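You operate a simulated robot arm through the tools that you are given. There is no shell and no other tool. Be economical: measure what you need, move in short steps, check, and stop when the job is done.

You run a simulated two-armed robot. Do the job below in one go: nothing can be reset, and whatever is moved stays where it is left.

JOB
Shut the packed case and send it through the gate onto the rollers.
Fine: short flaps first; slide it, don't lift it; clear of the gate; raise the gate again.
Where things are to end (x, y in the base frame): case within 90 mm of [580, 750].

It is judged by the outcome, as a careful person would: the job done as asked, and still so three seconds after it is handed in. It fails if anything else is knocked over, pushed out of place, dropped, spilled or broken.

ROBOT AND FRAMES
Two 7-joint arms with two-finger grippers on one trunk, on a base that drives. Base frame: it is fixed to the floor where the robot stands at the start and does not move with it; the origin is under the middle of the robot, x ahead of it, y to its left, z up. Units: mm, degrees, N and s.
The left shoulder is at the start at [78, 151, 988], the right one opposite. With the tool pointing down near the work surface each hand reaches from about 320 to 800 mm from the robot's upright axis, wherever it stands, measured 20 degrees to its own side. Places, roughly: long flap of the case [800, 200, 900]; orange gate [600, 400, 600]; short flap of the case [800, 200, 900]. Payload 2.54 kg a hand.
The tool frame of a hand sits at the grasp point between the pads (the TCP): z along the fingers, y along the line on which they close. The tips reach 30 mm beyond it. The gripper opens to 116 mm. The gripper's body begins 95 mm behind the TCP.
Orientation is that of the tool frame in the base frame, as a unit quaternion [w, x, y, z]. With the fingers straight down and closing along the base's y, the tool's x points along the base's -x, its y along +y and its z along -z.

CONTROLS
- The arms move only by the tool play_rows. It takes "left_steps", "right_steps" or both (then of equal length, played together; a hand with none holds still); each is text: rows parted by semicolons, each of 6 numbers parted by spaces: the shift along the tool's x, y, z in units of 500 mm (1.0 is 500 mm), then the turn, a rotation vector about the tool's x, y, z in units of 45 degrees (1.0 is 45 degrees). In form: x y z rx ry rz; .... A call has 1 to 8 rows; each row is the pose to reach, as a shift and turn from the pose commanded when the call began, along the tool's axes at that moment. "left_hand" and "right_hand" are, for a hand that has rows, the closure, from 0 (fully open) to 1 (shut), set as the call begins (left out, the last holds). A call with a number of a shift or a turn outside -1 to 1 is refused whole. Each row takes 0.2 s and may step no farther than 50 mm and 8.6 degrees from the row before; otherwise, or with a gripper value out of range, the whole call is refused. Where a pose cannot be reached the arm comes as near as it can. A force on the tool above 50 N (or 10 N above the force at the start of the call, whichever is more), or a blocked arm, ends the call early, and 0.2 s more pass. Each finger travels about 72 mm/s and halts on what it meets, pressing with about 21 N; the grip force reading is that of the motor and also rises with nothing between the fingers. The clock runs only during rows and for 0.2 s after the last one: add rows that repeat a pose to give the fingers time. It gives the time, the measured TCP pose, the force on the tool (base axes), the opening and the grip force at its end, in the units of the frame above (readings bear some noise), with the torque about the TCP (base axes, N m) and any sound that the robot's microphone picked up, and new pictures: "views" is both (left out), scene, wrist or none (wrist: the cameras of the hands that moved).
- Cameras (640 x 400 px; columns grow to the right, rows downward): "scene" is now at [157.2, 22, 1124.1]; the picture's right is [0.23, -0.97, 0.00], its down [-0.40, -0.09, -0.91] and it looks along [0.89, 0.21, -0.41] (base axes); focal length 214 px, centre (320, 200). "left" rides on the left gripper at [69, 15, -122] in its tool frame; the picture's right is [-0.21, 0.98, 0.00], its down [-0.83, -0.18, -0.53] and it looks along [-0.52, -0.11, 0.85] (tool axes); focal length 251 px, centre (320, 200). "right" rides on the right gripper at [69, -15, -122] in its tool frame; the picture's right is [0.21, 0.98, 0.00], its down [-0.83, 0.18, -0.53] and it looks along [-0.52, 0.11, 0.85] (tool axes); focal length 251 px, centre (320, 200). There is no depth. A picture from a camera that has moved, and an enlarged one, comes with that camera's place and axes in the base frame and with its lens.
- raise_lower(by): slides the trunk up (or, below 0, down) by that many mm; the arms and the scene camera ride with it, the base frame stays. It gives what a move gives, with no picture.
- roll_base(legs): drives the robot by 1 to 6 legs, each [ahead, left, turn to the left] in mm, mm and degrees, along the robot's own axes; the way and the turn of a leg run together, so that a leg with both is an arc; at most 1500 mm and 180 degrees a leg. The arms and the cameras ride along, it lands a little off, and it stops where it bumps. It gives what a move gives, and a new picture of the scene camera.
- head_to(pan, tilt): turns the head with the scene camera to pan (to the left, within 80 degrees either way) and tilt (down, from -29 to 69), counted from straight ahead of the robot. It gives what a move gives, and a new picture of the scene camera.
- close_up(camera, box): a new picture of the part [left, top, right, bottom] of that camera's present view, enlarged. It takes no simulated time.
- sign_off(): hands the job in; it is judged then, once.

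Work in short steps. Places have to be worked out from the pictures, the camera data and where the tool is seen: move nearer, look again, correct. Check each grasp and each placing, and mend what went wrong. You have 120 turns and 260 pictures in all, those below and enlarged ones among them. Open the grippers and draw the arms clear of the work before you hand the job in, unless the task says otherwise; then end with one line.

The tools are called after "Call:" as name(argument=value, ...) on one line, values as JSON. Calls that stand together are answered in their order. play_rows: Moves the arms, as the interface text tells. Its arguments: {"type":"object","properties":{"left_steps":{"type":"string"},"left_hand":{"type":"number"},"right_steps":{"type":"string"},"right_hand":{"type":"number"},"views":{"type":"string","enum":["both","scene","wrist","none"]}},"required":[]} The other tools are called the same way: raise_lower (by) slides the trunk up or down; roll_base (legs) drives the base; head_to (pan, tilt) turns the head that bears the scene camera; close_up (camera, box) takes an enlarged picture of a part of a camera's view; sign_off () hands the job in.

At the start:

```text
time_s: 0.0
left_eef_pos: [519.6, 398.9, 1077.5]
left_ee_rot: [0.0, 0.0, 1.0, 0.0]
left_ft_force: [-0.5, 0.3, 0.1]
left_moment: [-0.05, 0.0, 0.02]
left_gripper_width: 116.2
left_finger_force: 0.1
right_eef_pos: [406.2, -33.4, 1077.5]
right_ee_rot: [0.0, 0.001, 1.0, 0.001]
right_ft_force: [0.5, 0.3, 0.9]
right_moment: [0.02, -0.01, 0.0]
right_gripper_width: 116.0
right_finger_force: 0.0
trunk travel left (down, up): [-225.0, 64.0]
robot x, y, heading: [-1.7, 0.9, -0.0]
head pan, tilt: [13.1, 24.3]
```

scene: 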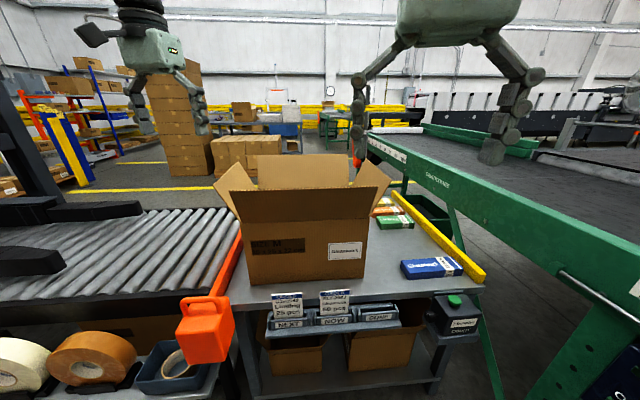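
right: 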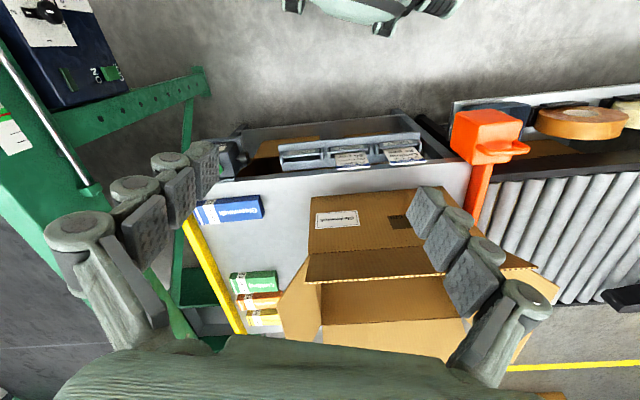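
left: 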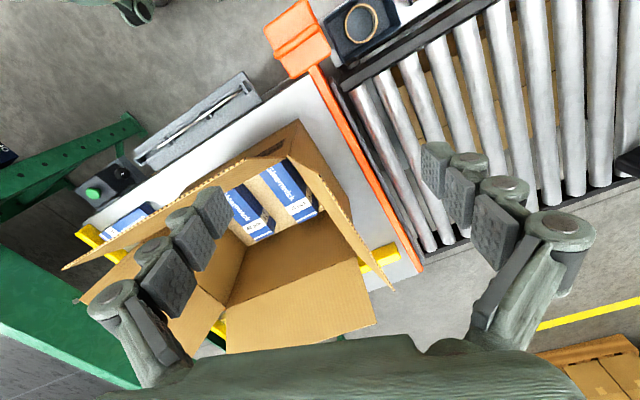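

The case stands open on the bench with the orange gate between it and the rollers. I look closer at both before moving.

Call:
close_up(camera="scene", box=[160, 140, 400, 290])

Call:
close_up(camera="scene", box=[140, 220, 340, 345])

Call:
close_up(camera="left", box=[60, 0, 440, 360])

```text
2.67 times, centred on (280, 215) of scene
camera zoom: at [157.2, 22.0, 1124.1], right [0.23, -0.97, 0.0], down [-0.4, -0.09, -0.91], along [0.89, 0.21, -0.41], focal length 572 px, centre (427, 160)
```

zoom: 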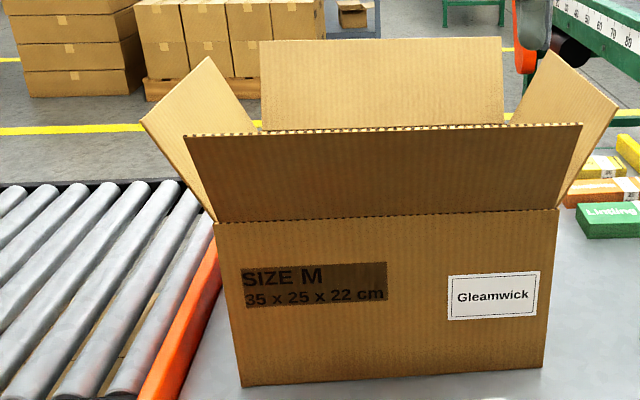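

```text
3.20 times, centred on (240, 282) of scene
camera zoom: at [157.2, 22.0, 1124.1], right [0.23, -0.97, 0.0], down [-0.4, -0.09, -0.91], along [0.89, 0.21, -0.41], focal length 686 px, centre (576, -64)
```

zoom: 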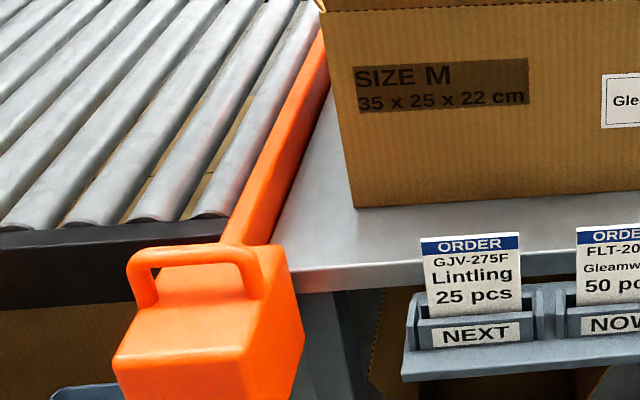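

```text
1.11 times, centred on (250, 180) of left
camera zoom: at [451.3, 414.4, 1198.8], right [0.21, 0.98, 0.0], down [0.83, -0.18, 0.53], along [0.52, -0.11, -0.85], focal length 279 px, centre (398, 222)
```

zoom: 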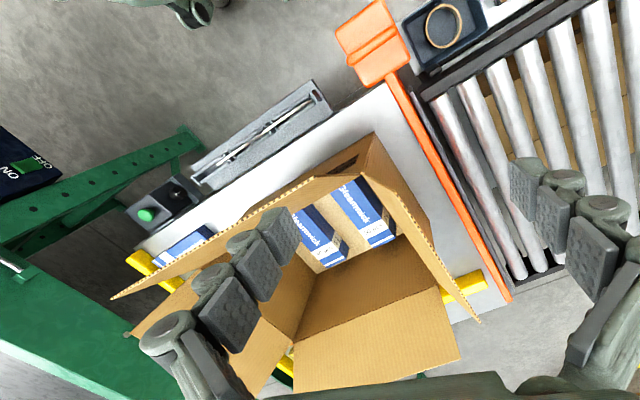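

The case (350×250×220) appears turned about 18–19° to the left: centre near [760, 214], bench top z≈620, and the way to the target runs along its long axis. I turn the robot to square up with the station and look down.

Call:
roll_base(legs=[[0, 0, 18.5]])

Call:
head_to(pan=0, tilt=45)

Call:
head_to(pan=40, tilt=45)

```text
time_s: 1.4
left_eef_pos: [365.6, 544.5, 1077.7]
left_ee_rot: [0.0, -0.162, 0.987, 0.0]
left_ft_force: [-0.9, -0.3, -0.3]
left_moment: [-0.01, -0.03, 0.02]
left_gripper_width: 116.0
left_finger_force: 0.0
right_eef_pos: [395.1, 99.4, 1077.3]
right_ee_rot: [0.0, -0.16, 0.987, -0.001]
right_ft_force: [0.1, -0.4, -0.2]
right_moment: [0.01, 0.02, 0.0]
right_gripper_width: 116.1
right_finger_force: 0.0
trunk travel left (down, up): [-225.0, 64.0]
robot x, y, heading: [1.4, 0.0, 18.6]
head pan, tilt: [13.1, 24.3]
camera scene: at [142.2, 71.4, 1124.1], right [0.53, -0.85, 0.0], down [-0.35, -0.22, -0.91], along [0.78, 0.48, -0.41], focal length 214 px, centre (320, 200)
```

scene: 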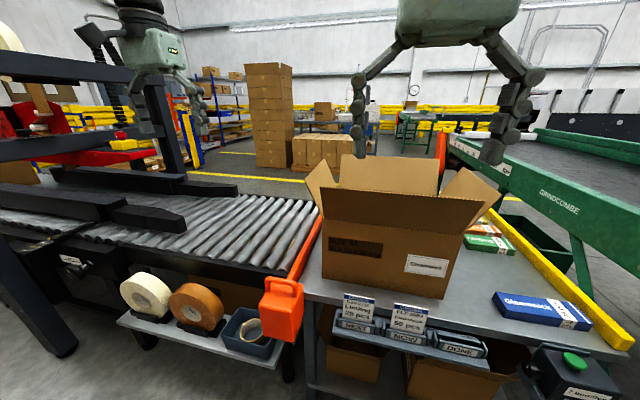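

```text
time_s: 2.3
left_eef_pos: [365.3, 545.0, 1076.7]
left_ee_rot: [-0.001, -0.161, 0.987, -0.001]
left_ft_force: [-0.4, 0.3, 0.5]
left_moment: [0.01, 0.0, 0.01]
left_gripper_width: 116.2
left_finger_force: 0.1
right_eef_pos: [396.1, 98.2, 1077.9]
right_ee_rot: [0.0, -0.161, 0.987, 0.0]
right_ft_force: [1.0, 0.8, -1.0]
right_moment: [0.04, 0.01, -0.02]
right_gripper_width: 116.0
right_finger_force: 0.0
trunk travel left (down, up): [-225.0, 64.0]
robot x, y, heading: [1.3, 1.0, 18.7]
head pan, tilt: [0.0, 45.0]
camera scene: at [140.8, 48.8, 1092.5], right [0.32, -0.95, 0.0], down [-0.67, -0.23, -0.71], along [0.67, 0.23, -0.71], focal length 214 px, centre (320, 200)
```

scene: 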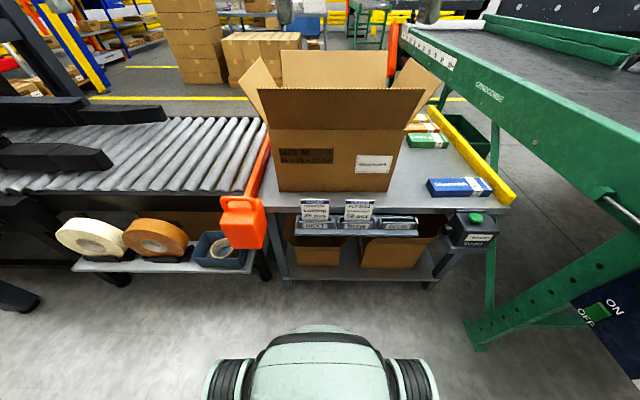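

```text
time_s: 3.4
left_eef_pos: [366.0, 544.0, 1077.5]
left_ee_rot: [-0.001, -0.161, 0.987, 0.0]
left_ft_force: [0.0, -0.6, 0.3]
left_moment: [-0.02, 0.03, 0.02]
left_gripper_width: 115.8
left_finger_force: 0.1
right_eef_pos: [396.7, 98.2, 1078.0]
right_ee_rot: [0.0, -0.161, 0.987, 0.0]
right_ft_force: [0.6, 0.3, -0.3]
right_moment: [0.01, -0.01, -0.01]
right_gripper_width: 116.1
right_finger_force: 0.0
trunk travel left (down, up): [-225.0, 64.0]
robot x, y, heading: [-2.2, -2.7, 18.5]
head pan, tilt: [40.0, 45.0]
camera scene: at [106.2, 92.1, 1092.4], right [0.85, -0.52, 0.0], down [-0.37, -0.6, -0.71], along [0.37, 0.6, -0.71], focal length 214 px, centre (320, 200)
```

scene: 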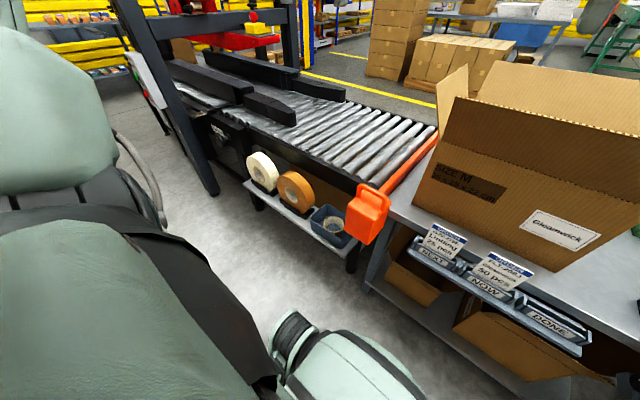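

The robot's front is near 370 ahead and the bin shelf near 550, so there is some room. I drive 90 mm ahead and look at the case in detail.

Call:
roll_base(legs=[[90, 0, 0]])

Call:
head_to(pan=0, tilt=40)

Call:
close_up(camera="scene", box=[220, 60, 460, 210])

Call:
close_up(camera="scene", box=[180, 160, 340, 260])

Call:
close_up(camera="left", box=[0, 0, 640, 400])

```text
time_s: 4.5
left_eef_pos: [458.1, 574.1, 1076.7]
left_ee_rot: [0.0, -0.161, 0.987, -0.001]
left_ft_force: [0.5, -0.2, -0.7]
left_moment: [0.0, 0.04, -0.03]
left_gripper_width: 115.8
left_finger_force: 0.1
right_eef_pos: [486.4, 126.8, 1077.6]
right_ee_rot: [0.0, -0.16, 0.987, 0.001]
right_ft_force: [0.8, 0.3, -0.3]
right_moment: [0.0, 0.05, 0.0]
right_gripper_width: 115.9
right_finger_force: 0.1
trunk travel left (down, up): [-225.0, 64.0]
robot x, y, heading: [92.2, 33.1, 18.4]
head pan, tilt: [40.0, 45.0]
camera scene: at [196.4, 122.3, 1092.3], right [0.85, -0.52, 0.0], down [-0.37, -0.6, -0.71], along [0.37, 0.6, -0.71], focal length 214 px, centre (320, 200)
```

scene: 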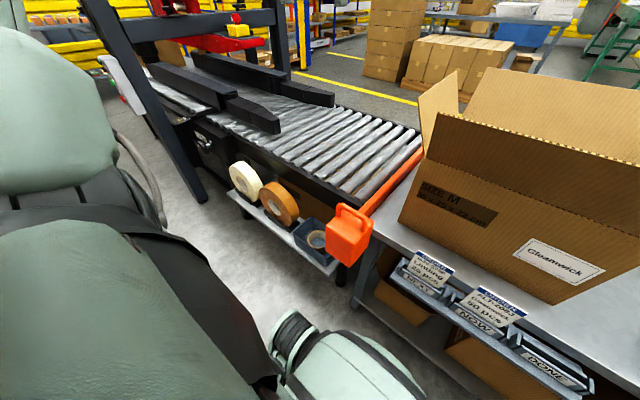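

```text
time_s: 5.6
left_eef_pos: [455.2, 573.9, 1077.4]
left_ee_rot: [0.0, -0.161, 0.987, 0.0]
left_ft_force: [0.0, 0.2, 0.5]
left_moment: [-0.01, 0.01, 0.01]
left_gripper_width: 116.0
left_finger_force: 0.0
right_eef_pos: [484.8, 127.2, 1077.9]
right_ee_rot: [0.0, -0.16, 0.987, 0.001]
right_ft_force: [1.1, 0.1, -0.4]
right_moment: [-0.01, -0.01, -0.01]
right_gripper_width: 116.1
right_finger_force: 0.1
trunk travel left (down, up): [-225.0, 64.0]
robot x, y, heading: [91.3, 29.5, 18.6]
head pan, tilt: [0.0, 40.0]
camera scene: at [233.9, 79.8, 1099.7], right [0.32, -0.95, 0.0], down [-0.61, -0.2, -0.77], along [0.73, 0.24, -0.64], focal length 214 px, centre (320, 200)
```

scene: 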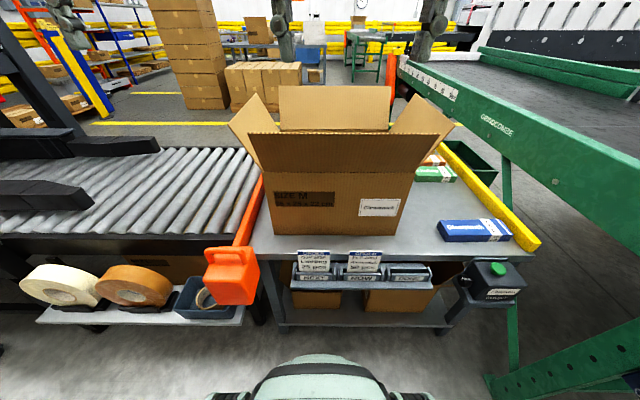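

```text
2.67 times, centred on (340, 135) of scene
camera zoom: at [233.9, 79.8, 1099.7], right [0.32, -0.95, 0.0], down [-0.61, -0.2, -0.77], along [0.73, 0.24, -0.64], focal length 572 px, centre (267, 373)
```

zoom: 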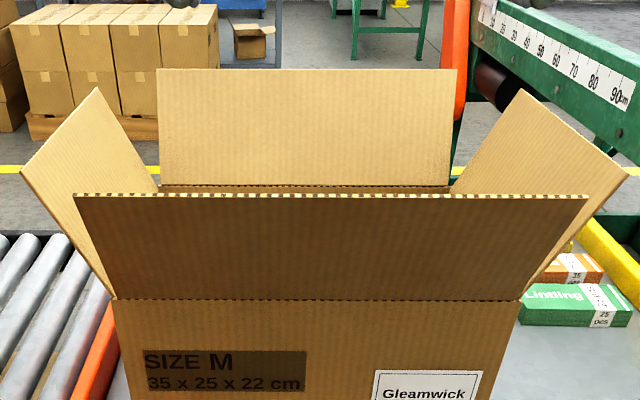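

```text
4.00 times, centred on (260, 210) of scene
camera zoom: at [233.9, 79.8, 1099.7], right [0.32, -0.95, 0.0], down [-0.61, -0.2, -0.77], along [0.73, 0.24, -0.64], focal length 858 px, centre (560, 160)
```

zoom: 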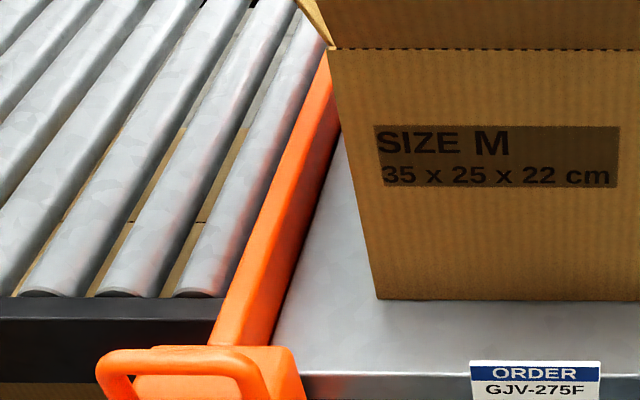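

```text
1.00 times, centred on (320, 200) of left (not enlarged: the box is as wide or as high as the picture)
camera zoom: at [385.9, 566.2, 1198.8], right [-0.11, 0.99, 0.0], down [0.84, 0.09, 0.53], along [0.53, 0.06, -0.85], focal length 251 px, centre (320, 200)
```

zoom: 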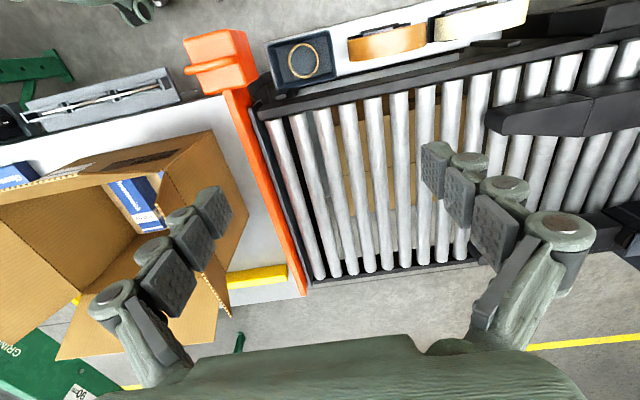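

In the robot's frame (F ahead, L left) I find the case at F 570–820, L −216…134, top z≈833. Flap tips are at z≈941, leaning out 21–35°, and the gate bar is at L≈191–233. I close both grippers and bring the hands outside the two short flaps.

Call:
play_rows(left_steps="-0.05 -0.037 0.025 0 0 0; -0.1 -0.074 0.05 0 0 0; -0.15 -0.111 0.075 0 0 0; -0.2 -0.148 0.1 0 0 0; -0.25 -0.185 0.125 0 0 0; -0.3 -0.222 0.15 0 0 0; -0.352 -0.26 0.174 0 0 0", right_steps="0 -0.088 0.025 0 0 0; 0 -0.176 0.05 0 0 0; 0 -0.263 0.075 0 0 0; 0 -0.351 0.1 0 0 0; 0 -0.439 0.125 0 0 0; 0 -0.527 0.15 0 0 0; 0 -0.614 0.174 0 0 0", left_hand=1, right_hand=1, views="scene")

Call:
play_rows(right_steps="-0.097 0 0 0 0 0; -0.194 0 0 0 0 0; -0.291 0 0 0 0 0; -0.388 0 0 0 0 0; -0.485 0 0 0 0 0; -0.582 0 0 0 0 0", views="both")

```text
time_s: 7.2
left_eef_pos: [628.8, 506.0, 978.6]
left_ee_rot: [0.0, -0.161, 0.987, -0.001]
left_ft_force: [0.2, 0.1, 0.5]
left_moment: [0.0, 0.01, -0.02]
left_gripper_width: 0.0
left_finger_force: 21.0
left hand out of reach, approached as far as the arm can: row 6, 7
right_eef_pos: [583.1, -165.1, 994.7]
right_ee_rot: [0.0, -0.161, 0.987, 0.001]
right_ft_force: [-0.3, -0.5, 1.0]
right_moment: [0.02, 0.02, 0.03]
right_gripper_width: 0.2
right_finger_force: 21.2
trunk travel left (down, up): [-225.0, 64.0]
robot x, y, heading: [92.3, 30.9, 18.3]
head pan, tilt: [0.0, 40.0]
camera scene: at [234.5, 79.7, 1099.6], right [0.32, -0.95, 0.0], down [-0.61, -0.2, -0.77], along [0.73, 0.24, -0.64], focal length 214 px, centre (320, 200)
```

scene: 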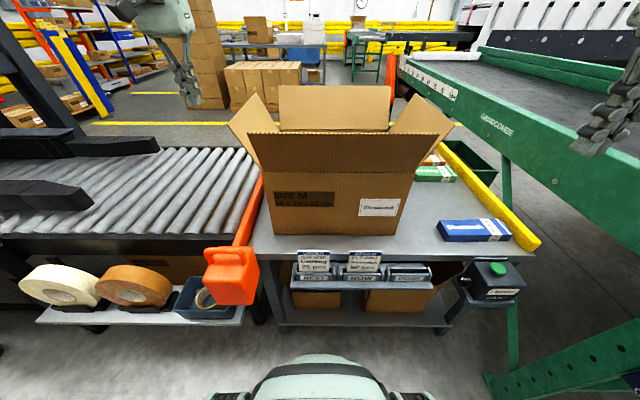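

```text
time_s: 8.6
left_eef_pos: [628.0, 507.3, 979.1]
left_ee_rot: [0.001, -0.16, 0.987, -0.001]
left_ft_force: [-0.6, -0.4, -0.4]
left_moment: [0.01, 0.02, 0.01]
left_gripper_width: 0.0
left_finger_force: 20.9
right_eef_pos: [854.6, -73.8, 988.4]
right_ee_rot: [0.001, -0.16, 0.987, 0.0]
right_ft_force: [1.0, 0.2, -0.4]
right_moment: [0.01, 0.02, -0.02]
right_gripper_width: 0.1
right_finger_force: 21.4
right hand out of reach, approached as far as the arm can: row 6
trunk travel left (down, up): [-225.0, 64.0]
robot x, y, heading: [90.6, 29.9, 18.5]
head pan, tilt: [0.0, 40.0]
camera scene: at [234.0, 80.1, 1099.6], right [0.32, -0.95, 0.0], down [-0.61, -0.2, -0.77], along [0.73, 0.24, -0.64], focal length 214 px, centre (320, 200)
camera right: at [794.4, -109.1, 1110.5], right [-0.51, 0.86, 0.0], down [0.73, 0.43, 0.54], along [0.46, 0.27, -0.84], focal length 251 px, centre (320, 200)
```

scene: 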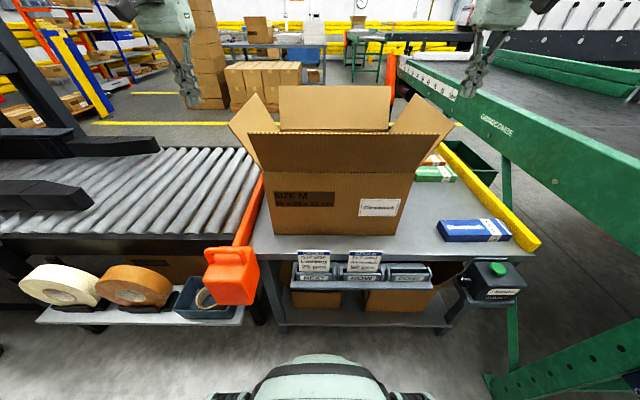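
right: 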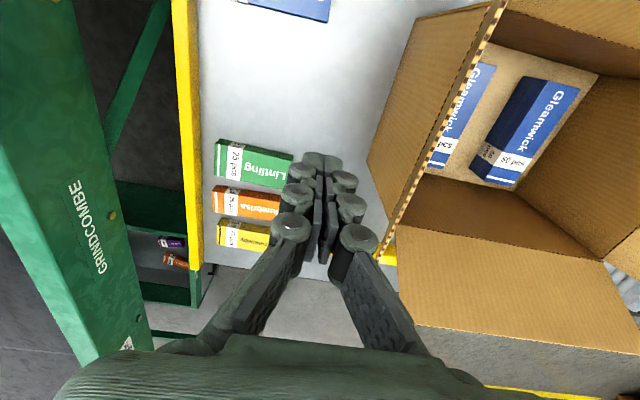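

The left hand stopped short at F≈661 and the right hand is in place at F≈691, L≈−341. I lower the trunk 90 mm to bring both hands to flap height and gain reach.

Call:
raise_lower(by=-90)

Call:
play_rows(left_steps="0 0 0 0 0 0; -0.06 0.02 0 0 0 0", right_steps="0 0 0 0 0 0; 0 0.05 0 0 0 0", views="both")

```text
time_s: 9.8
left_eef_pos: [627.5, 506.3, 890.6]
left_ee_rot: [0.001, -0.161, 0.987, -0.001]
left_ft_force: [0.4, 0.1, -0.6]
left_moment: [0.02, -0.01, 0.04]
left_gripper_width: 0.0
left_finger_force: 20.7
right_eef_pos: [854.1, -75.5, 898.5]
right_ee_rot: [0.002, -0.158, 0.987, 0.002]
right_ft_force: [-0.7, 0.0, 0.0]
right_moment: [0.0, -0.06, 0.0]
right_gripper_width: 0.1
right_finger_force: 20.5
trunk travel left (down, up): [-135.0, 154.0]
robot x, y, heading: [88.1, 30.1, 18.4]
head pan, tilt: [0.0, 40.0]
```

```text
time_s: 10.4
left_eef_pos: [630.0, 524.8, 882.3]
left_ee_rot: [0.002, -0.161, 0.987, 0.0]
left_ft_force: [0.3, -0.4, 0.0]
left_moment: [0.0, 0.01, 0.0]
left_gripper_width: 0.0
left_finger_force: 21.2
left hand out of reach, approached as far as the arm can: row 2
right_eef_pos: [850.1, -50.5, 899.3]
right_ee_rot: [0.001, -0.158, 0.987, 0.001]
right_ft_force: [0.9, -0.7, -0.4]
right_moment: [0.0, 0.01, 0.01]
right_gripper_width: 0.0
right_finger_force: 21.3
trunk travel left (down, up): [-135.0, 154.0]
robot x, y, heading: [91.4, 27.9, 18.3]
head pan, tilt: [0.0, 40.0]
camera scene: at [233.9, 79.8, 1009.7], right [0.32, -0.95, 0.0], down [-0.61, -0.2, -0.77], along [0.73, 0.24, -0.64], focal length 214 px, centre (320, 200)
camera right: at [787.9, -86.7, 1021.2], right [-0.51, 0.86, 0.0], down [0.73, 0.43, 0.54], along [0.46, 0.27, -0.84], focal length 251 px, centre (320, 200)
camera left: at [559.2, 517.5, 1003.9], right [-0.11, 0.99, 0.0], down [0.84, 0.09, 0.54], along [0.53, 0.06, -0.84], focal length 251 px, centre (320, 200)
```

scene: 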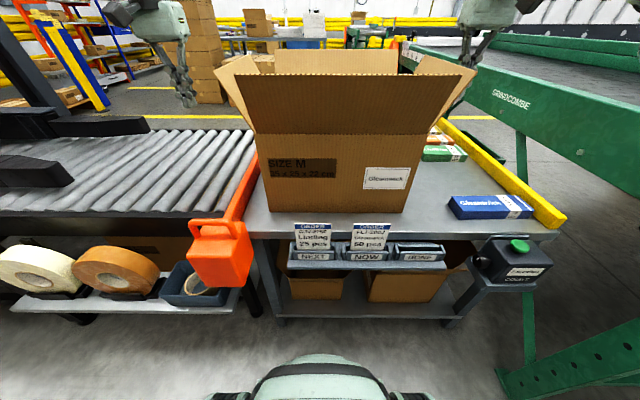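
right: 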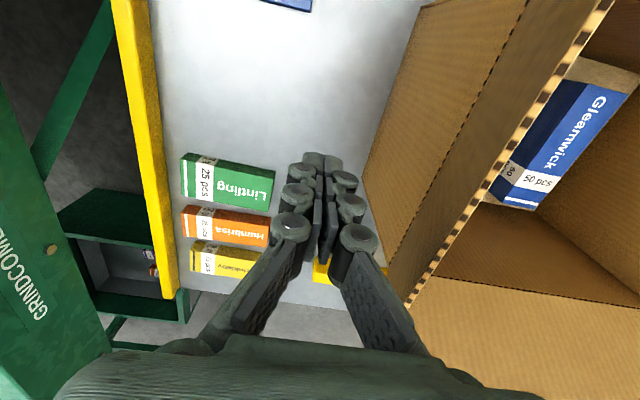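
left: 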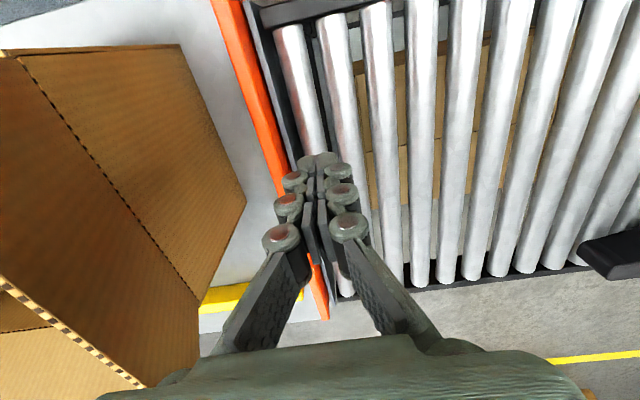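

Both hands sit outside the short flaps at lower height. I sweep both inward together so the fingers catch the flap tips and fold them past vertical.

Call:
play_rows(left_steps="0 -0.065 0 0 0 0; 0 -0.13 0 0 0 0; 0 -0.195 0 0 0 0; 0 -0.26 0 0 0 0; 0 -0.325 0 0 0 0; 0 -0.39 0 0 0 0; 0 -0.455 0 0 0 0; 0 -0.52 0 0 0 0", right_steps="0 0.05 0.005 0 0 0; 0 0.1 0.01 0 0 0; 0 0.15 0.015 0 0 0; 0 0.2 0.02 0 0 0; 0 0.25 0.025 0 0 0; 0 0.3 0.03 0 0 0; 0 0.35 0.03 0 0 0; 0 0.4 0.03 0 0 0", views="both")

```text
time_s: 12.2
left_eef_pos: [603.1, 366.3, 857.6]
left_ee_rot: [0.002, -0.161, 0.987, -0.001]
left_ft_force: [0.6, 0.2, 0.1]
left_moment: [0.01, 0.03, 0.0]
left_gripper_width: 0.3
left_finger_force: 20.8
left hand out of reach, approached as far as the arm can: row 1, 2, 3, 4, 5, 6, 7, 8
right_eef_pos: [783.6, 139.8, 883.9]
right_ee_rot: [0.001, -0.159, 0.987, 0.001]
right_ft_force: [0.6, -0.8, -0.1]
right_moment: [0.01, 0.0, 0.03]
right_gripper_width: 0.1
right_finger_force: 20.9
trunk travel left (down, up): [-135.0, 154.0]
robot x, y, heading: [92.6, 30.4, 18.4]
head pan, tilt: [0.0, 40.0]
camera scene: at [233.9, 79.8, 1009.7], right [0.32, -0.95, 0.0], down [-0.61, -0.2, -0.77], along [0.73, 0.24, -0.64], focal length 214 px, centre (320, 200)
camera right: at [723.4, 105.1, 1006.2], right [-0.51, 0.86, 0.0], down [0.73, 0.43, 0.54], along [0.46, 0.27, -0.84], focal length 251 px, centre (320, 200)
camera left: at [531.7, 358.6, 978.8], right [-0.11, 0.99, 0.0], down [0.84, 0.09, 0.54], along [0.53, 0.06, -0.84], focal length 251 px, centre (320, 200)
```

scene: 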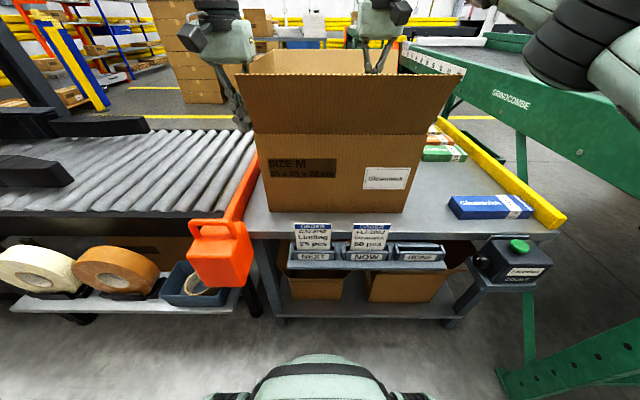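
right: 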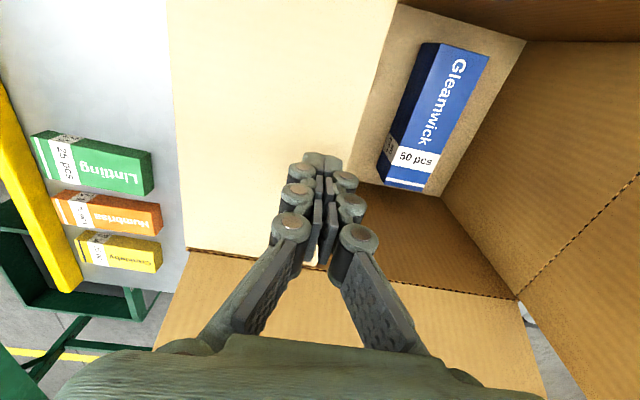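
left: 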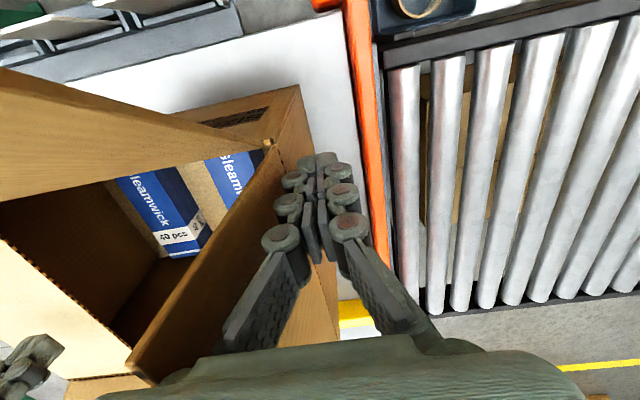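

The right flap is folded nearly flat. The left arm is straining near its reach, with its flap about vertical, so I check what its commanded pose is with a small move toward the robot.

Call:
play_rows(left_steps="0.02 0 0 0 0 0; 0.06 0 0 0 0 0; 0.1 0 0 0 0 0", views="none")

```text
time_s: 13.0
left_eef_pos: [554.4, 356.5, 858.0]
left_ee_rot: [0.001, -0.161, 0.987, -0.001]
left_ft_force: [0.0, -0.2, 0.1]
left_moment: [0.0, -0.01, -0.01]
left_gripper_width: 0.1
left_finger_force: 21.2
right_eef_pos: [784.9, 139.6, 885.6]
right_ee_rot: [0.002, -0.158, 0.987, 0.001]
right_ft_force: [0.4, 0.2, -0.9]
right_moment: [0.02, -0.04, -0.03]
right_gripper_width: 0.0
right_finger_force: 20.8
trunk travel left (down, up): [-135.0, 154.0]
robot x, y, heading: [88.1, 23.9, 18.5]
head pan, tilt: [0.0, 40.0]
```

Commands count from the reached pose. I test whether the left arm can move ahead while rising a little, since it drifted down and back while moving inward.

Call:
play_rows(left_steps="-0.04 0 -0.03 0 0 0; -0.08 0 -0.06 0 0 0; -0.14 0 -0.06 0 0 0; -0.2 0 -0.06 0 0 0; -0.24 0 -0.06 0 0 0", views="none")

```text
time_s: 14.2
left_eef_pos: [617.3, 409.9, 869.8]
left_ee_rot: [0.0, -0.162, 0.987, -0.001]
left_ft_force: [0.3, 0.3, 0.0]
left_moment: [0.0, 0.05, -0.01]
left_gripper_width: 0.1
left_finger_force: 20.3
left hand out of reach, approached as far as the arm can: row 3, 4, 5
right_eef_pos: [784.8, 141.3, 883.0]
right_ee_rot: [0.001, -0.159, 0.987, 0.0]
right_ft_force: [0.4, 0.3, -0.5]
right_moment: [-0.04, -0.02, 0.01]
right_gripper_width: 0.0
right_finger_force: 21.2
trunk travel left (down, up): [-135.0, 154.0]
robot x, y, heading: [88.8, 30.6, 18.4]
head pan, tilt: [0.0, 40.0]
```

The left arm is sliding along a limit, probably because of the elbow branch it is in. I back it out to the mirror of the pose the right arm started from, and re-approach as the right arm did.

Call:
play_rows(left_steps="0.05 0.06 -0.05 0 0 0; 0.13 0.08 -0.1 0 0 0; 0.22 0.08 -0.14 0 0 0; 0.3 0.06 -0.18 0 0 0; 0.37 0.01 -0.22 0 0 0; 0.42 -0.06 -0.235 0 0 0; 0.43 -0.15 -0.235 0 0 0; 0.43 -0.24 -0.235 0 0 0", views="none")

Call:
play_rows(left_steps="0 -0.08 0 0 0 0; 0 0.02 0.02 0 0 0; 0 0.12 0.04 0 0 0; 0 0.22 0.06 0 0 0; 0 0.31 0.1 0 0 0; 0 0.4 0.14 0 0 0; 0 0.48 0.17 0 0 0; 0 0.54 0.17 0 0 0", views="none")

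Call:
play_rows(left_steps="-0.09 0 0 0 0 0; -0.18 0 0 0 0 0; -0.27 0 0 0 0 0; -0.36 0 0 0 0 0; -0.45 0 0 0 0 0; -0.54 0 0 0 0 0", views="scene")

```text
time_s: 16.0
left_eef_pos: [449.6, 246.5, 990.2]
left_ee_rot: [0.001, -0.163, 0.987, -0.001]
left_ft_force: [-0.3, 0.6, 0.1]
left_moment: [-0.01, -0.04, 0.02]
left_gripper_width: 0.0
left_finger_force: 21.5
left hand out of reach, approached as far as the arm can: row 8
right_eef_pos: [786.2, 141.2, 883.8]
right_ee_rot: [0.0, -0.158, 0.987, 0.001]
right_ft_force: [0.1, 0.3, -0.3]
right_moment: [0.03, -0.01, 0.0]
right_gripper_width: 0.0
right_finger_force: 21.1
trunk travel left (down, up): [-135.0, 154.0]
robot x, y, heading: [87.8, 30.0, 18.6]
head pan, tilt: [0.0, 40.0]
```

```text
refused: row 2 steps farther than a row can; nothing moved
```

```text
time_s: 17.4
left_eef_pos: [565.2, 370.1, 957.2]
left_ee_rot: [0.001, -0.16, 0.987, -0.001]
left_ft_force: [0.3, -0.9, 0.2]
left_moment: [-0.01, 0.0, -0.02]
left_gripper_width: 0.1
left_finger_force: 21.2
left hand out of reach, approached as far as the arm can: row 1, 2, 3, 4, 5, 6
right_eef_pos: [784.8, 138.9, 884.9]
right_ee_rot: [0.002, -0.157, 0.988, 0.001]
right_ft_force: [0.1, 0.0, -0.5]
right_moment: [0.04, 0.01, 0.04]
right_gripper_width: 0.0
right_finger_force: 20.9
trunk travel left (down, up): [-135.0, 154.0]
robot x, y, heading: [91.8, 29.8, 18.1]
head pan, tilt: [0.0, 40.0]
camera scene: at [233.8, 79.5, 1009.7], right [0.32, -0.95, 0.0], down [-0.61, -0.2, -0.77], along [0.73, 0.24, -0.64], focal length 214 px, centre (320, 200)
```

scene: 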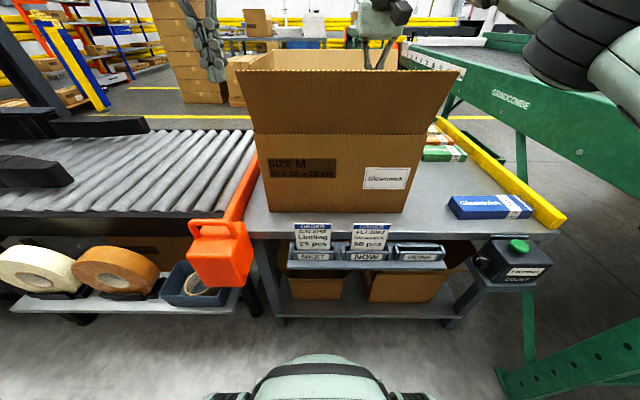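

The left arm is limited in holding the wrist's heading as it comes inward. I let the wrist turn with the arm (about +27° about tool z) and see whether it frees.

Call:
play_rows(left_steps="0 0.04 0 0 0 0.15; 0 0.08 0 0 0 0.3; 0 0.12 0 0 0 0.45; 0 0.16 0 0 0 0.6", views="none")

```text
time_s: 18.4
left_eef_pos: [543.3, 448.3, 956.8]
left_ee_rot: [0.002, 0.075, 0.997, -0.001]
left_ft_force: [-0.7, -0.3, -0.5]
left_moment: [0.0, 0.04, -0.01]
left_gripper_width: 0.2
left_finger_force: 21.5
right_eef_pos: [783.2, 138.7, 885.4]
right_ee_rot: [0.002, -0.158, 0.987, 0.001]
right_ft_force: [-0.4, -0.3, 0.3]
right_moment: [0.0, 0.0, -0.03]
right_gripper_width: 0.0
right_finger_force: 20.8
trunk travel left (down, up): [-135.0, 154.0]
robot x, y, heading: [85.7, 28.3, 18.6]
head pan, tilt: [0.0, 40.0]
```

The turn worked freely. Now I go ahead to F≈672 outside the left flap and down to z≈885.

Call:
play_rows(left_steps="-0.05 0.025 0.03 0 0 0; -0.1 0.05 0.06 0 0 0; -0.15 0.075 0.1 0 0 0; -0.196 0.1 0.14 0 0 0", views="wrist")

```text
time_s: 19.4
left_eef_pos: [630.7, 485.6, 877.7]
left_ee_rot: [0.002, 0.074, 0.997, 0.0]
left_ft_force: [-0.9, 0.2, 0.7]
left_moment: [0.04, 0.02, 0.03]
left_gripper_width: 0.0
left_finger_force: 21.3
left hand out of reach, approached as far as the arm can: row 3, 4
right_eef_pos: [784.6, 141.2, 884.4]
right_ee_rot: [0.0, -0.158, 0.987, 0.001]
right_ft_force: [0.0, 0.6, -0.5]
right_moment: [0.03, -0.01, 0.01]
right_gripper_width: 0.1
right_finger_force: 21.2
trunk travel left (down, up): [-135.0, 154.0]
robot x, y, heading: [94.4, 30.5, 18.9]
head pan, tilt: [0.0, 40.0]
camera left: at [564.3, 510.6, 998.3], right [0.36, 0.93, 0.0], down [0.79, -0.3, 0.54], along [0.5, -0.19, -0.84], focal length 251 px, centre (320, 200)
```

left: 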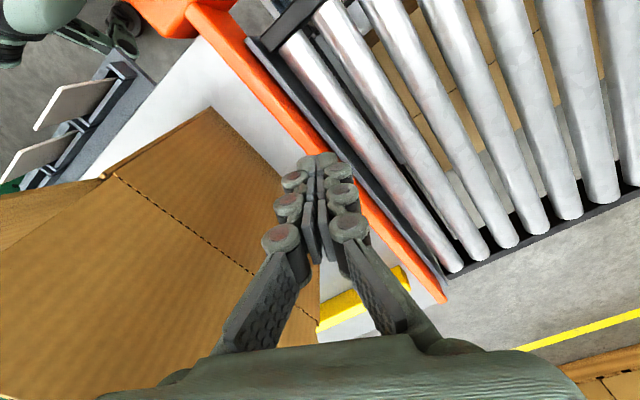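

The left flap has sprung back outward, so flaps need folding well past vertical. I sweep in again with the wrist turning along.

Call:
play_rows(left_steps="-0.021 -0.051 0 0 0 0.05; -0.043 -0.102 0 0 0 0.1; -0.064 -0.153 0 0 0 0.15; -0.086 -0.204 0 0 0 0.2; -0.107 -0.255 0 0 0 0.25; -0.128 -0.306 0 0 0 0.3; -0.15 -0.357 0 0 0 0.35; -0.171 -0.408 0 0 0 0.4", views="both")

```text
time_s: 21.2
left_eef_pos: [585.3, 337.8, 852.4]
left_ee_rot: [0.006, 0.216, 0.976, 0.0]
left_ft_force: [2.8, 11.1, 30.4]
left_moment: [-0.34, -0.1, 0.12]
left_gripper_width: 0.0
left_finger_force: 21.5
left hand out of reach, approached as far as the arm can: row 1, 2, 3, 4, 5, 6, 7, 8
right_eef_pos: [783.5, 140.1, 886.9]
right_ee_rot: [0.003, -0.158, 0.987, 0.001]
right_ft_force: [0.8, 0.6, 0.4]
right_moment: [-0.04, -0.03, 0.02]
right_gripper_width: 0.0
right_finger_force: 20.7
trunk travel left (down, up): [-135.0, 154.0]
robot x, y, heading: [88.5, 27.7, 18.4]
head pan, tilt: [0.0, 40.0]
camera scene: at [232.5, 79.6, 1010.6], right [0.32, -0.95, 0.0], down [-0.61, -0.2, -0.77], along [0.73, 0.24, -0.64], focal length 214 px, centre (320, 200)
camera left: at [527.5, 381.1, 973.0], right [0.61, 0.79, 0.01], down [0.66, -0.51, 0.54], along [0.43, -0.33, -0.84], focal length 251 px, centre (320, 200)
```

scene: 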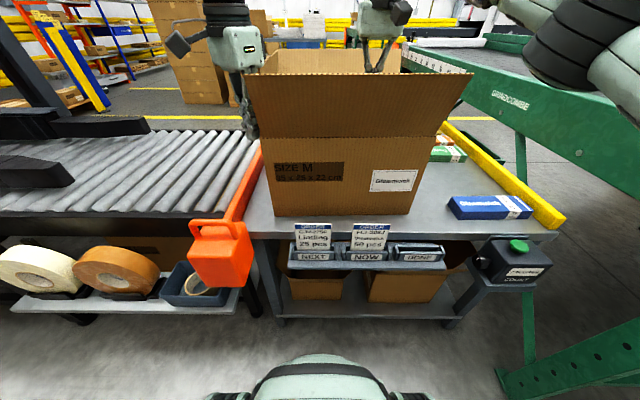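
left: 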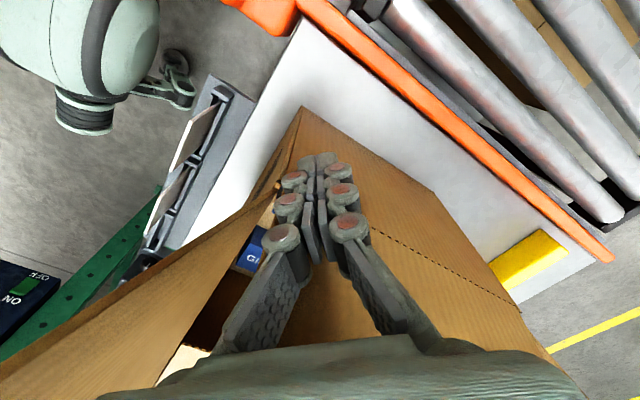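

The left hand slid onto the case's front corner and nudged it a little. I lift both hands off with the trunk, since raising the shoulders should give more reach at flap height, and re-inspect everything.

Call:
raise_lower(by=150)

Call:
head_to(pan=0, tilt=45)

Call:
close_up(camera="scene", box=[220, 60, 460, 210])

```text
time_s: 23.0
left_eef_pos: [586.5, 339.2, 997.6]
left_ee_rot: [0.001, 0.218, 0.976, 0.0]
left_ft_force: [0.2, -0.3, 0.0]
left_moment: [-0.02, -0.01, 0.01]
left_gripper_width: 0.1
left_finger_force: 20.7
right_eef_pos: [785.2, 140.2, 1034.6]
right_ee_rot: [0.001, -0.159, 0.987, 0.001]
right_ft_force: [0.2, 0.4, 0.8]
right_moment: [-0.04, 0.02, 0.0]
right_gripper_width: 0.1
right_finger_force: 20.9
trunk travel left (down, up): [-285.0, 4.0]
robot x, y, heading: [93.5, 27.3, 18.5]
head pan, tilt: [0.0, 40.0]
```

```text
time_s: 23.6
left_eef_pos: [585.4, 337.5, 998.0]
left_ee_rot: [0.002, 0.219, 0.976, 0.0]
left_ft_force: [0.8, -0.5, 0.0]
left_moment: [0.02, -0.02, 0.0]
left_gripper_width: 0.1
left_finger_force: 21.1
right_eef_pos: [783.8, 140.1, 1035.2]
right_ee_rot: [0.002, -0.158, 0.987, 0.001]
right_ft_force: [-0.3, 0.4, 0.0]
right_moment: [-0.01, -0.01, -0.01]
right_gripper_width: 0.0
right_finger_force: 20.6
trunk travel left (down, up): [-285.0, 4.0]
robot x, y, heading: [92.3, 27.8, 18.5]
head pan, tilt: [0.0, 45.0]
camera scene: at [230.4, 78.5, 1152.5], right [0.32, -0.95, 0.0], down [-0.67, -0.22, -0.71], along [0.67, 0.22, -0.71], focal length 214 px, centre (320, 200)
```

scene: 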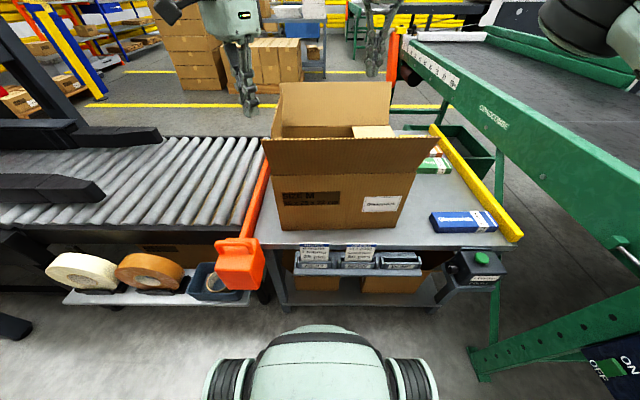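

```text
2.67 times, centred on (340, 135) of scene
camera zoom: at [230.4, 78.5, 1152.5], right [0.32, -0.95, 0.0], down [-0.67, -0.22, -0.71], along [0.67, 0.22, -0.71], focal length 572 px, centre (267, 373)
```

zoom: 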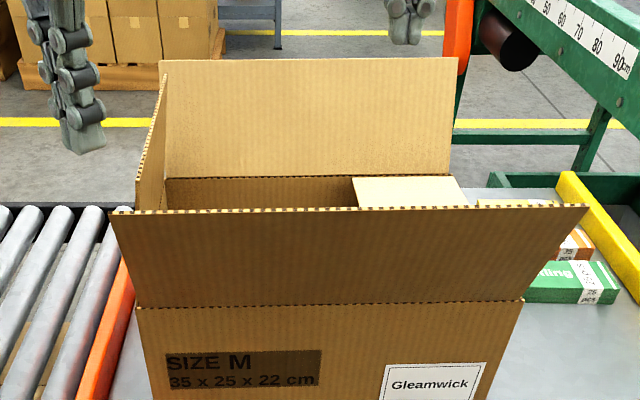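

The right flap stayed folded and the left one is about upright, so the hinges hold where left. The case shifted only about 15 mm and turned 2°. I bring the left hand outside the left flap again at its new height relative to the shoulders.

Call:
play_rows(left_steps="0.05 0.05 0 0 0 0; 0.097 0.101 0.03 0 0 0; 0.097 0.101 0.11 0 0 0; 0.097 0.101 0.19 0 0 0; 0.05 0.145 0.19 0 0 0; 0 0.2 0.19 0 0 0; -0.053 0.245 0.19 0 0 0", views="wrist")

```text
time_s: 25.2
left_eef_pos: [639.0, 442.6, 905.6]
left_ee_rot: [0.003, 0.217, 0.976, 0.001]
left_ft_force: [-0.7, 0.2, -0.6]
left_moment: [-0.01, -0.01, 0.03]
left_gripper_width: 0.0
left_finger_force: 20.8
left hand out of reach, approached as far as the arm can: row 7
right_eef_pos: [784.3, 140.0, 1034.8]
right_ee_rot: [0.001, -0.158, 0.987, 0.001]
right_ft_force: [-0.4, -0.4, 0.6]
right_moment: [0.0, 0.02, -0.01]
right_gripper_width: 0.0
right_finger_force: 20.5
trunk travel left (down, up): [-285.0, 4.0]
robot x, y, heading: [91.8, 29.4, 18.5]
head pan, tilt: [0.0, 45.0]
camera left: at [581.1, 486.1, 1026.2], right [0.61, 0.79, 0.0], down [0.67, -0.51, 0.54], along [0.43, -0.33, -0.84], focal length 251 px, centre (320, 200)
```

left: 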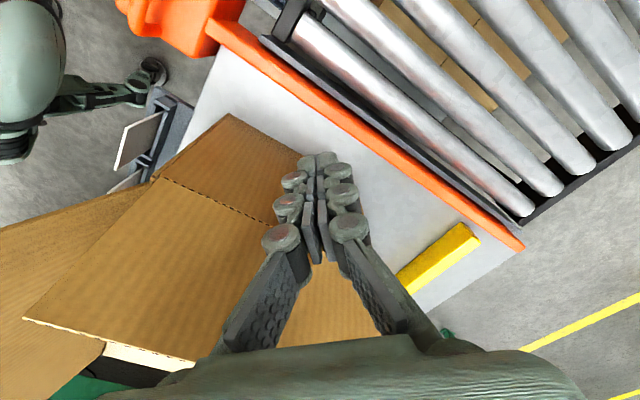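

Now at F≈651, L≈217, outside the flap. I sweep inward with a slightly shrinking reach.

Call:
play_rows(left_steps="-0.02 -0.05 0 0 0 0; -0.05 -0.082 0 0 0 0; -0.078 -0.121 0 0 0 0; -0.107 -0.16 0 0 0 0; -0.135 -0.199 0 0 0 0; -0.163 -0.238 0.01 0 0 0; -0.192 -0.277 0.02 0 0 0; -0.22 -0.316 0.03 0 0 0", views="both")

```text
time_s: 27.0
left_eef_pos: [587.1, 325.5, 898.5]
left_ee_rot: [0.002, 0.218, 0.976, 0.0]
left_ft_force: [-0.6, -0.5, -0.1]
left_moment: [-0.01, -0.01, -0.01]
left_gripper_width: 0.0
left_finger_force: 21.1
left hand out of reach, approached as far as the arm can: row 1, 2, 3, 4, 5, 6, 7, 8
right_eef_pos: [785.8, 139.1, 1034.3]
right_ee_rot: [0.002, -0.158, 0.987, 0.001]
right_ft_force: [0.2, -0.2, 0.4]
right_moment: [-0.04, 0.01, 0.03]
right_gripper_width: 0.1
right_finger_force: 21.2
trunk travel left (down, up): [-285.0, 4.0]
robot x, y, heading: [87.3, 31.4, 18.6]
head pan, tilt: [0.0, 45.0]
camera scene: at [230.4, 78.5, 1152.4], right [0.32, -0.95, 0.0], down [-0.67, -0.22, -0.71], along [0.67, 0.22, -0.71], focal length 214 px, centre (320, 200)
camera left: at [530.4, 367.8, 1019.8], right [0.61, 0.79, 0.0], down [0.67, -0.51, 0.54], along [0.43, -0.33, -0.84], focal length 251 px, centre (320, 200)
```

scene: 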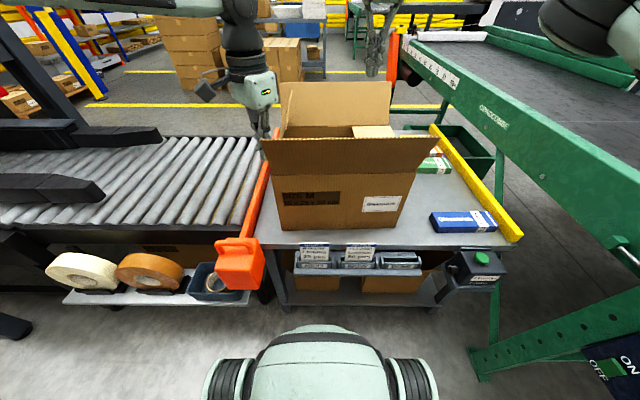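
left: 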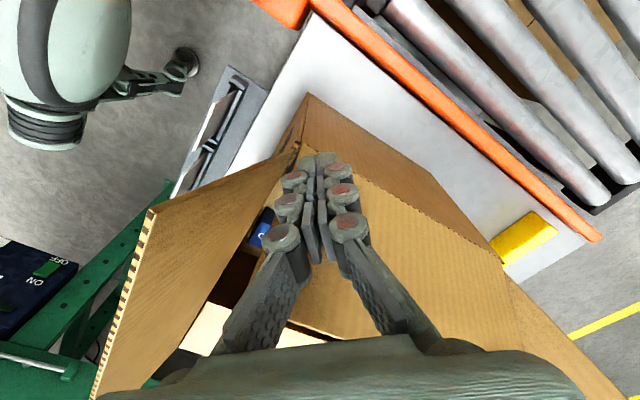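

The left arm is restricted coming inward, though its flap is now slightly past upright. I'll work mainly with the right hand instead and shift the base; first I park the left hand up and out to the left.

Call:
play_rows(left_steps="0 0 -0.1 0 0 0; 0 0 -0.2 0 0 0; 0.09 0.02 -0.2 0 0 0; 0.18 0.04 -0.2 0 0 0; 0.27 0.06 -0.2 0 0 0; 0.36 0.08 -0.2 0 0 0; 0.45 0.1 -0.2 0 0 0; 0.535 0.123 -0.2 0 0 0", views="scene")

Call:
close_up(camera="scene", box=[220, 60, 460, 210])

Call:
close_up(camera="right", box=[0, 0, 640, 400])

```text
time_s: 28.8
left_eef_pos: [369.8, 497.3, 1000.2]
left_ee_rot: [0.001, 0.218, 0.976, -0.002]
left_ft_force: [0.0, -0.1, 0.1]
left_moment: [-0.03, -0.04, 0.02]
left_gripper_width: 0.0
left_finger_force: 21.2
left hand out of reach, approached as far as the arm can: row 2
right_eef_pos: [784.9, 140.6, 1034.9]
right_ee_rot: [0.003, -0.158, 0.987, 0.001]
right_ft_force: [-0.1, 0.6, -0.2]
right_moment: [-0.03, -0.02, 0.0]
right_gripper_width: 0.0
right_finger_force: 21.2
trunk travel left (down, up): [-285.0, 4.0]
robot x, y, heading: [88.0, 29.2, 18.5]
head pan, tilt: [0.0, 45.0]
camera scene: at [230.0, 79.0, 1152.5], right [0.32, -0.95, 0.0], down [-0.67, -0.22, -0.71], along [0.67, 0.22, -0.71], focal length 214 px, centre (320, 200)
```

scene: 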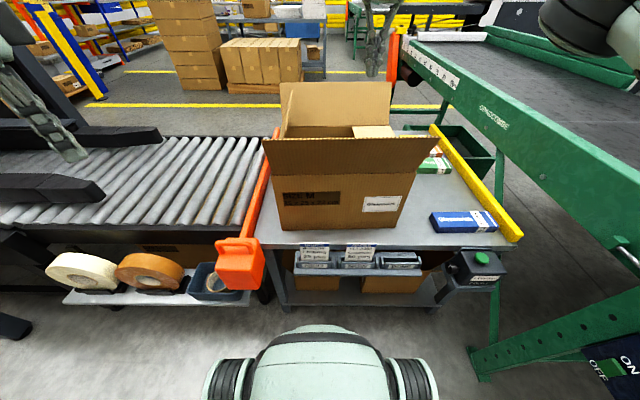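

```text
2.67 times, centred on (340, 135) of scene
camera zoom: at [230.0, 79.0, 1152.5], right [0.32, -0.95, 0.0], down [-0.67, -0.22, -0.71], along [0.67, 0.22, -0.71], focal length 572 px, centre (267, 373)
```

zoom: 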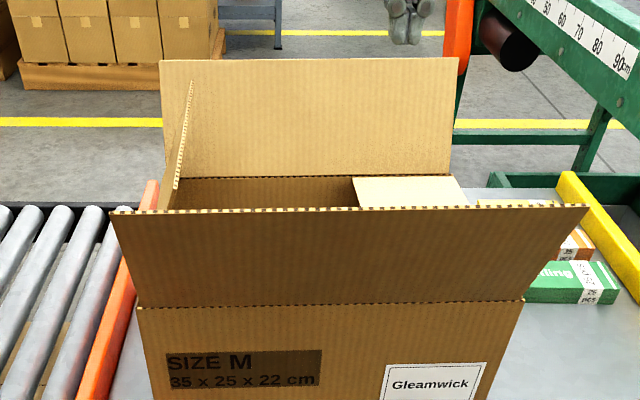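

```text
1.00 times, centred on (320, 200) of right (not enlarged: the box is as wide or as high as the picture)
camera zoom: at [723.1, 105.1, 1156.6], right [-0.51, 0.86, 0.0], down [0.73, 0.43, 0.54], along [0.46, 0.27, -0.84], focal length 251 px, centre (320, 200)
```

zoom: 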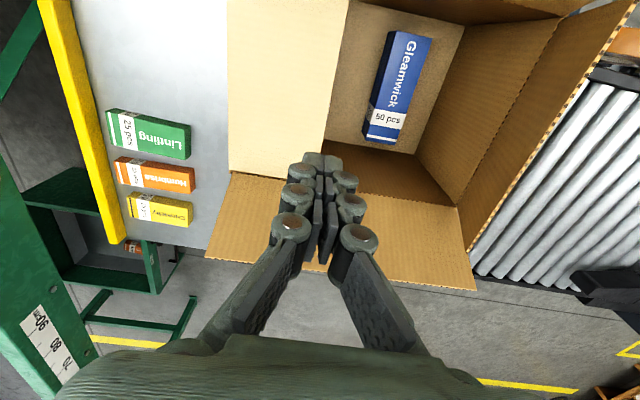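

The left flap leans inward about 20° and stays. I shift the base 150 mm left so the right hand can reach beyond the left flap.

Call:
roll_base(legs=[[0, 150, 0]])

```text
time_s: 30.9
left_eef_pos: [323.9, 635.5, 1001.0]
left_ee_rot: [0.001, 0.219, 0.976, 0.0]
left_ft_force: [0.2, 0.0, 0.4]
left_moment: [-0.03, -0.01, 0.0]
left_gripper_width: 0.2
left_finger_force: 21.0
right_eef_pos: [738.3, 278.5, 1034.3]
right_ee_rot: [0.001, -0.157, 0.988, 0.001]
right_ft_force: [0.3, 0.1, -0.4]
right_moment: [0.0, -0.01, -0.01]
right_gripper_width: 0.0
right_finger_force: 21.0
trunk travel left (down, up): [-285.0, 4.0]
robot x, y, heading: [43.6, 169.8, 18.2]
head pan, tilt: [0.0, 45.0]
camera scene: at [183.6, 218.7, 1152.4], right [0.32, -0.95, 0.0], down [-0.67, -0.22, -0.71], along [0.67, 0.22, -0.71], focal length 214 px, centre (320, 200)
```

scene: 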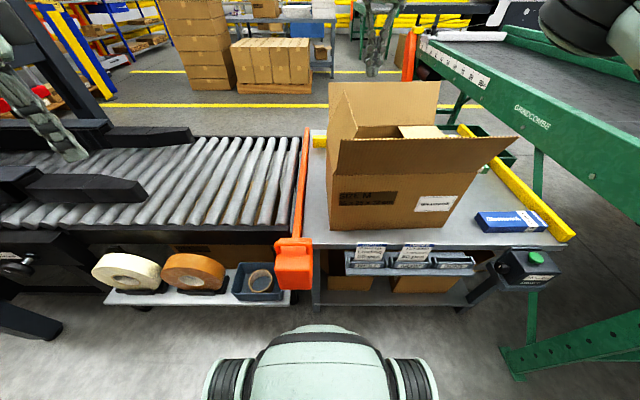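

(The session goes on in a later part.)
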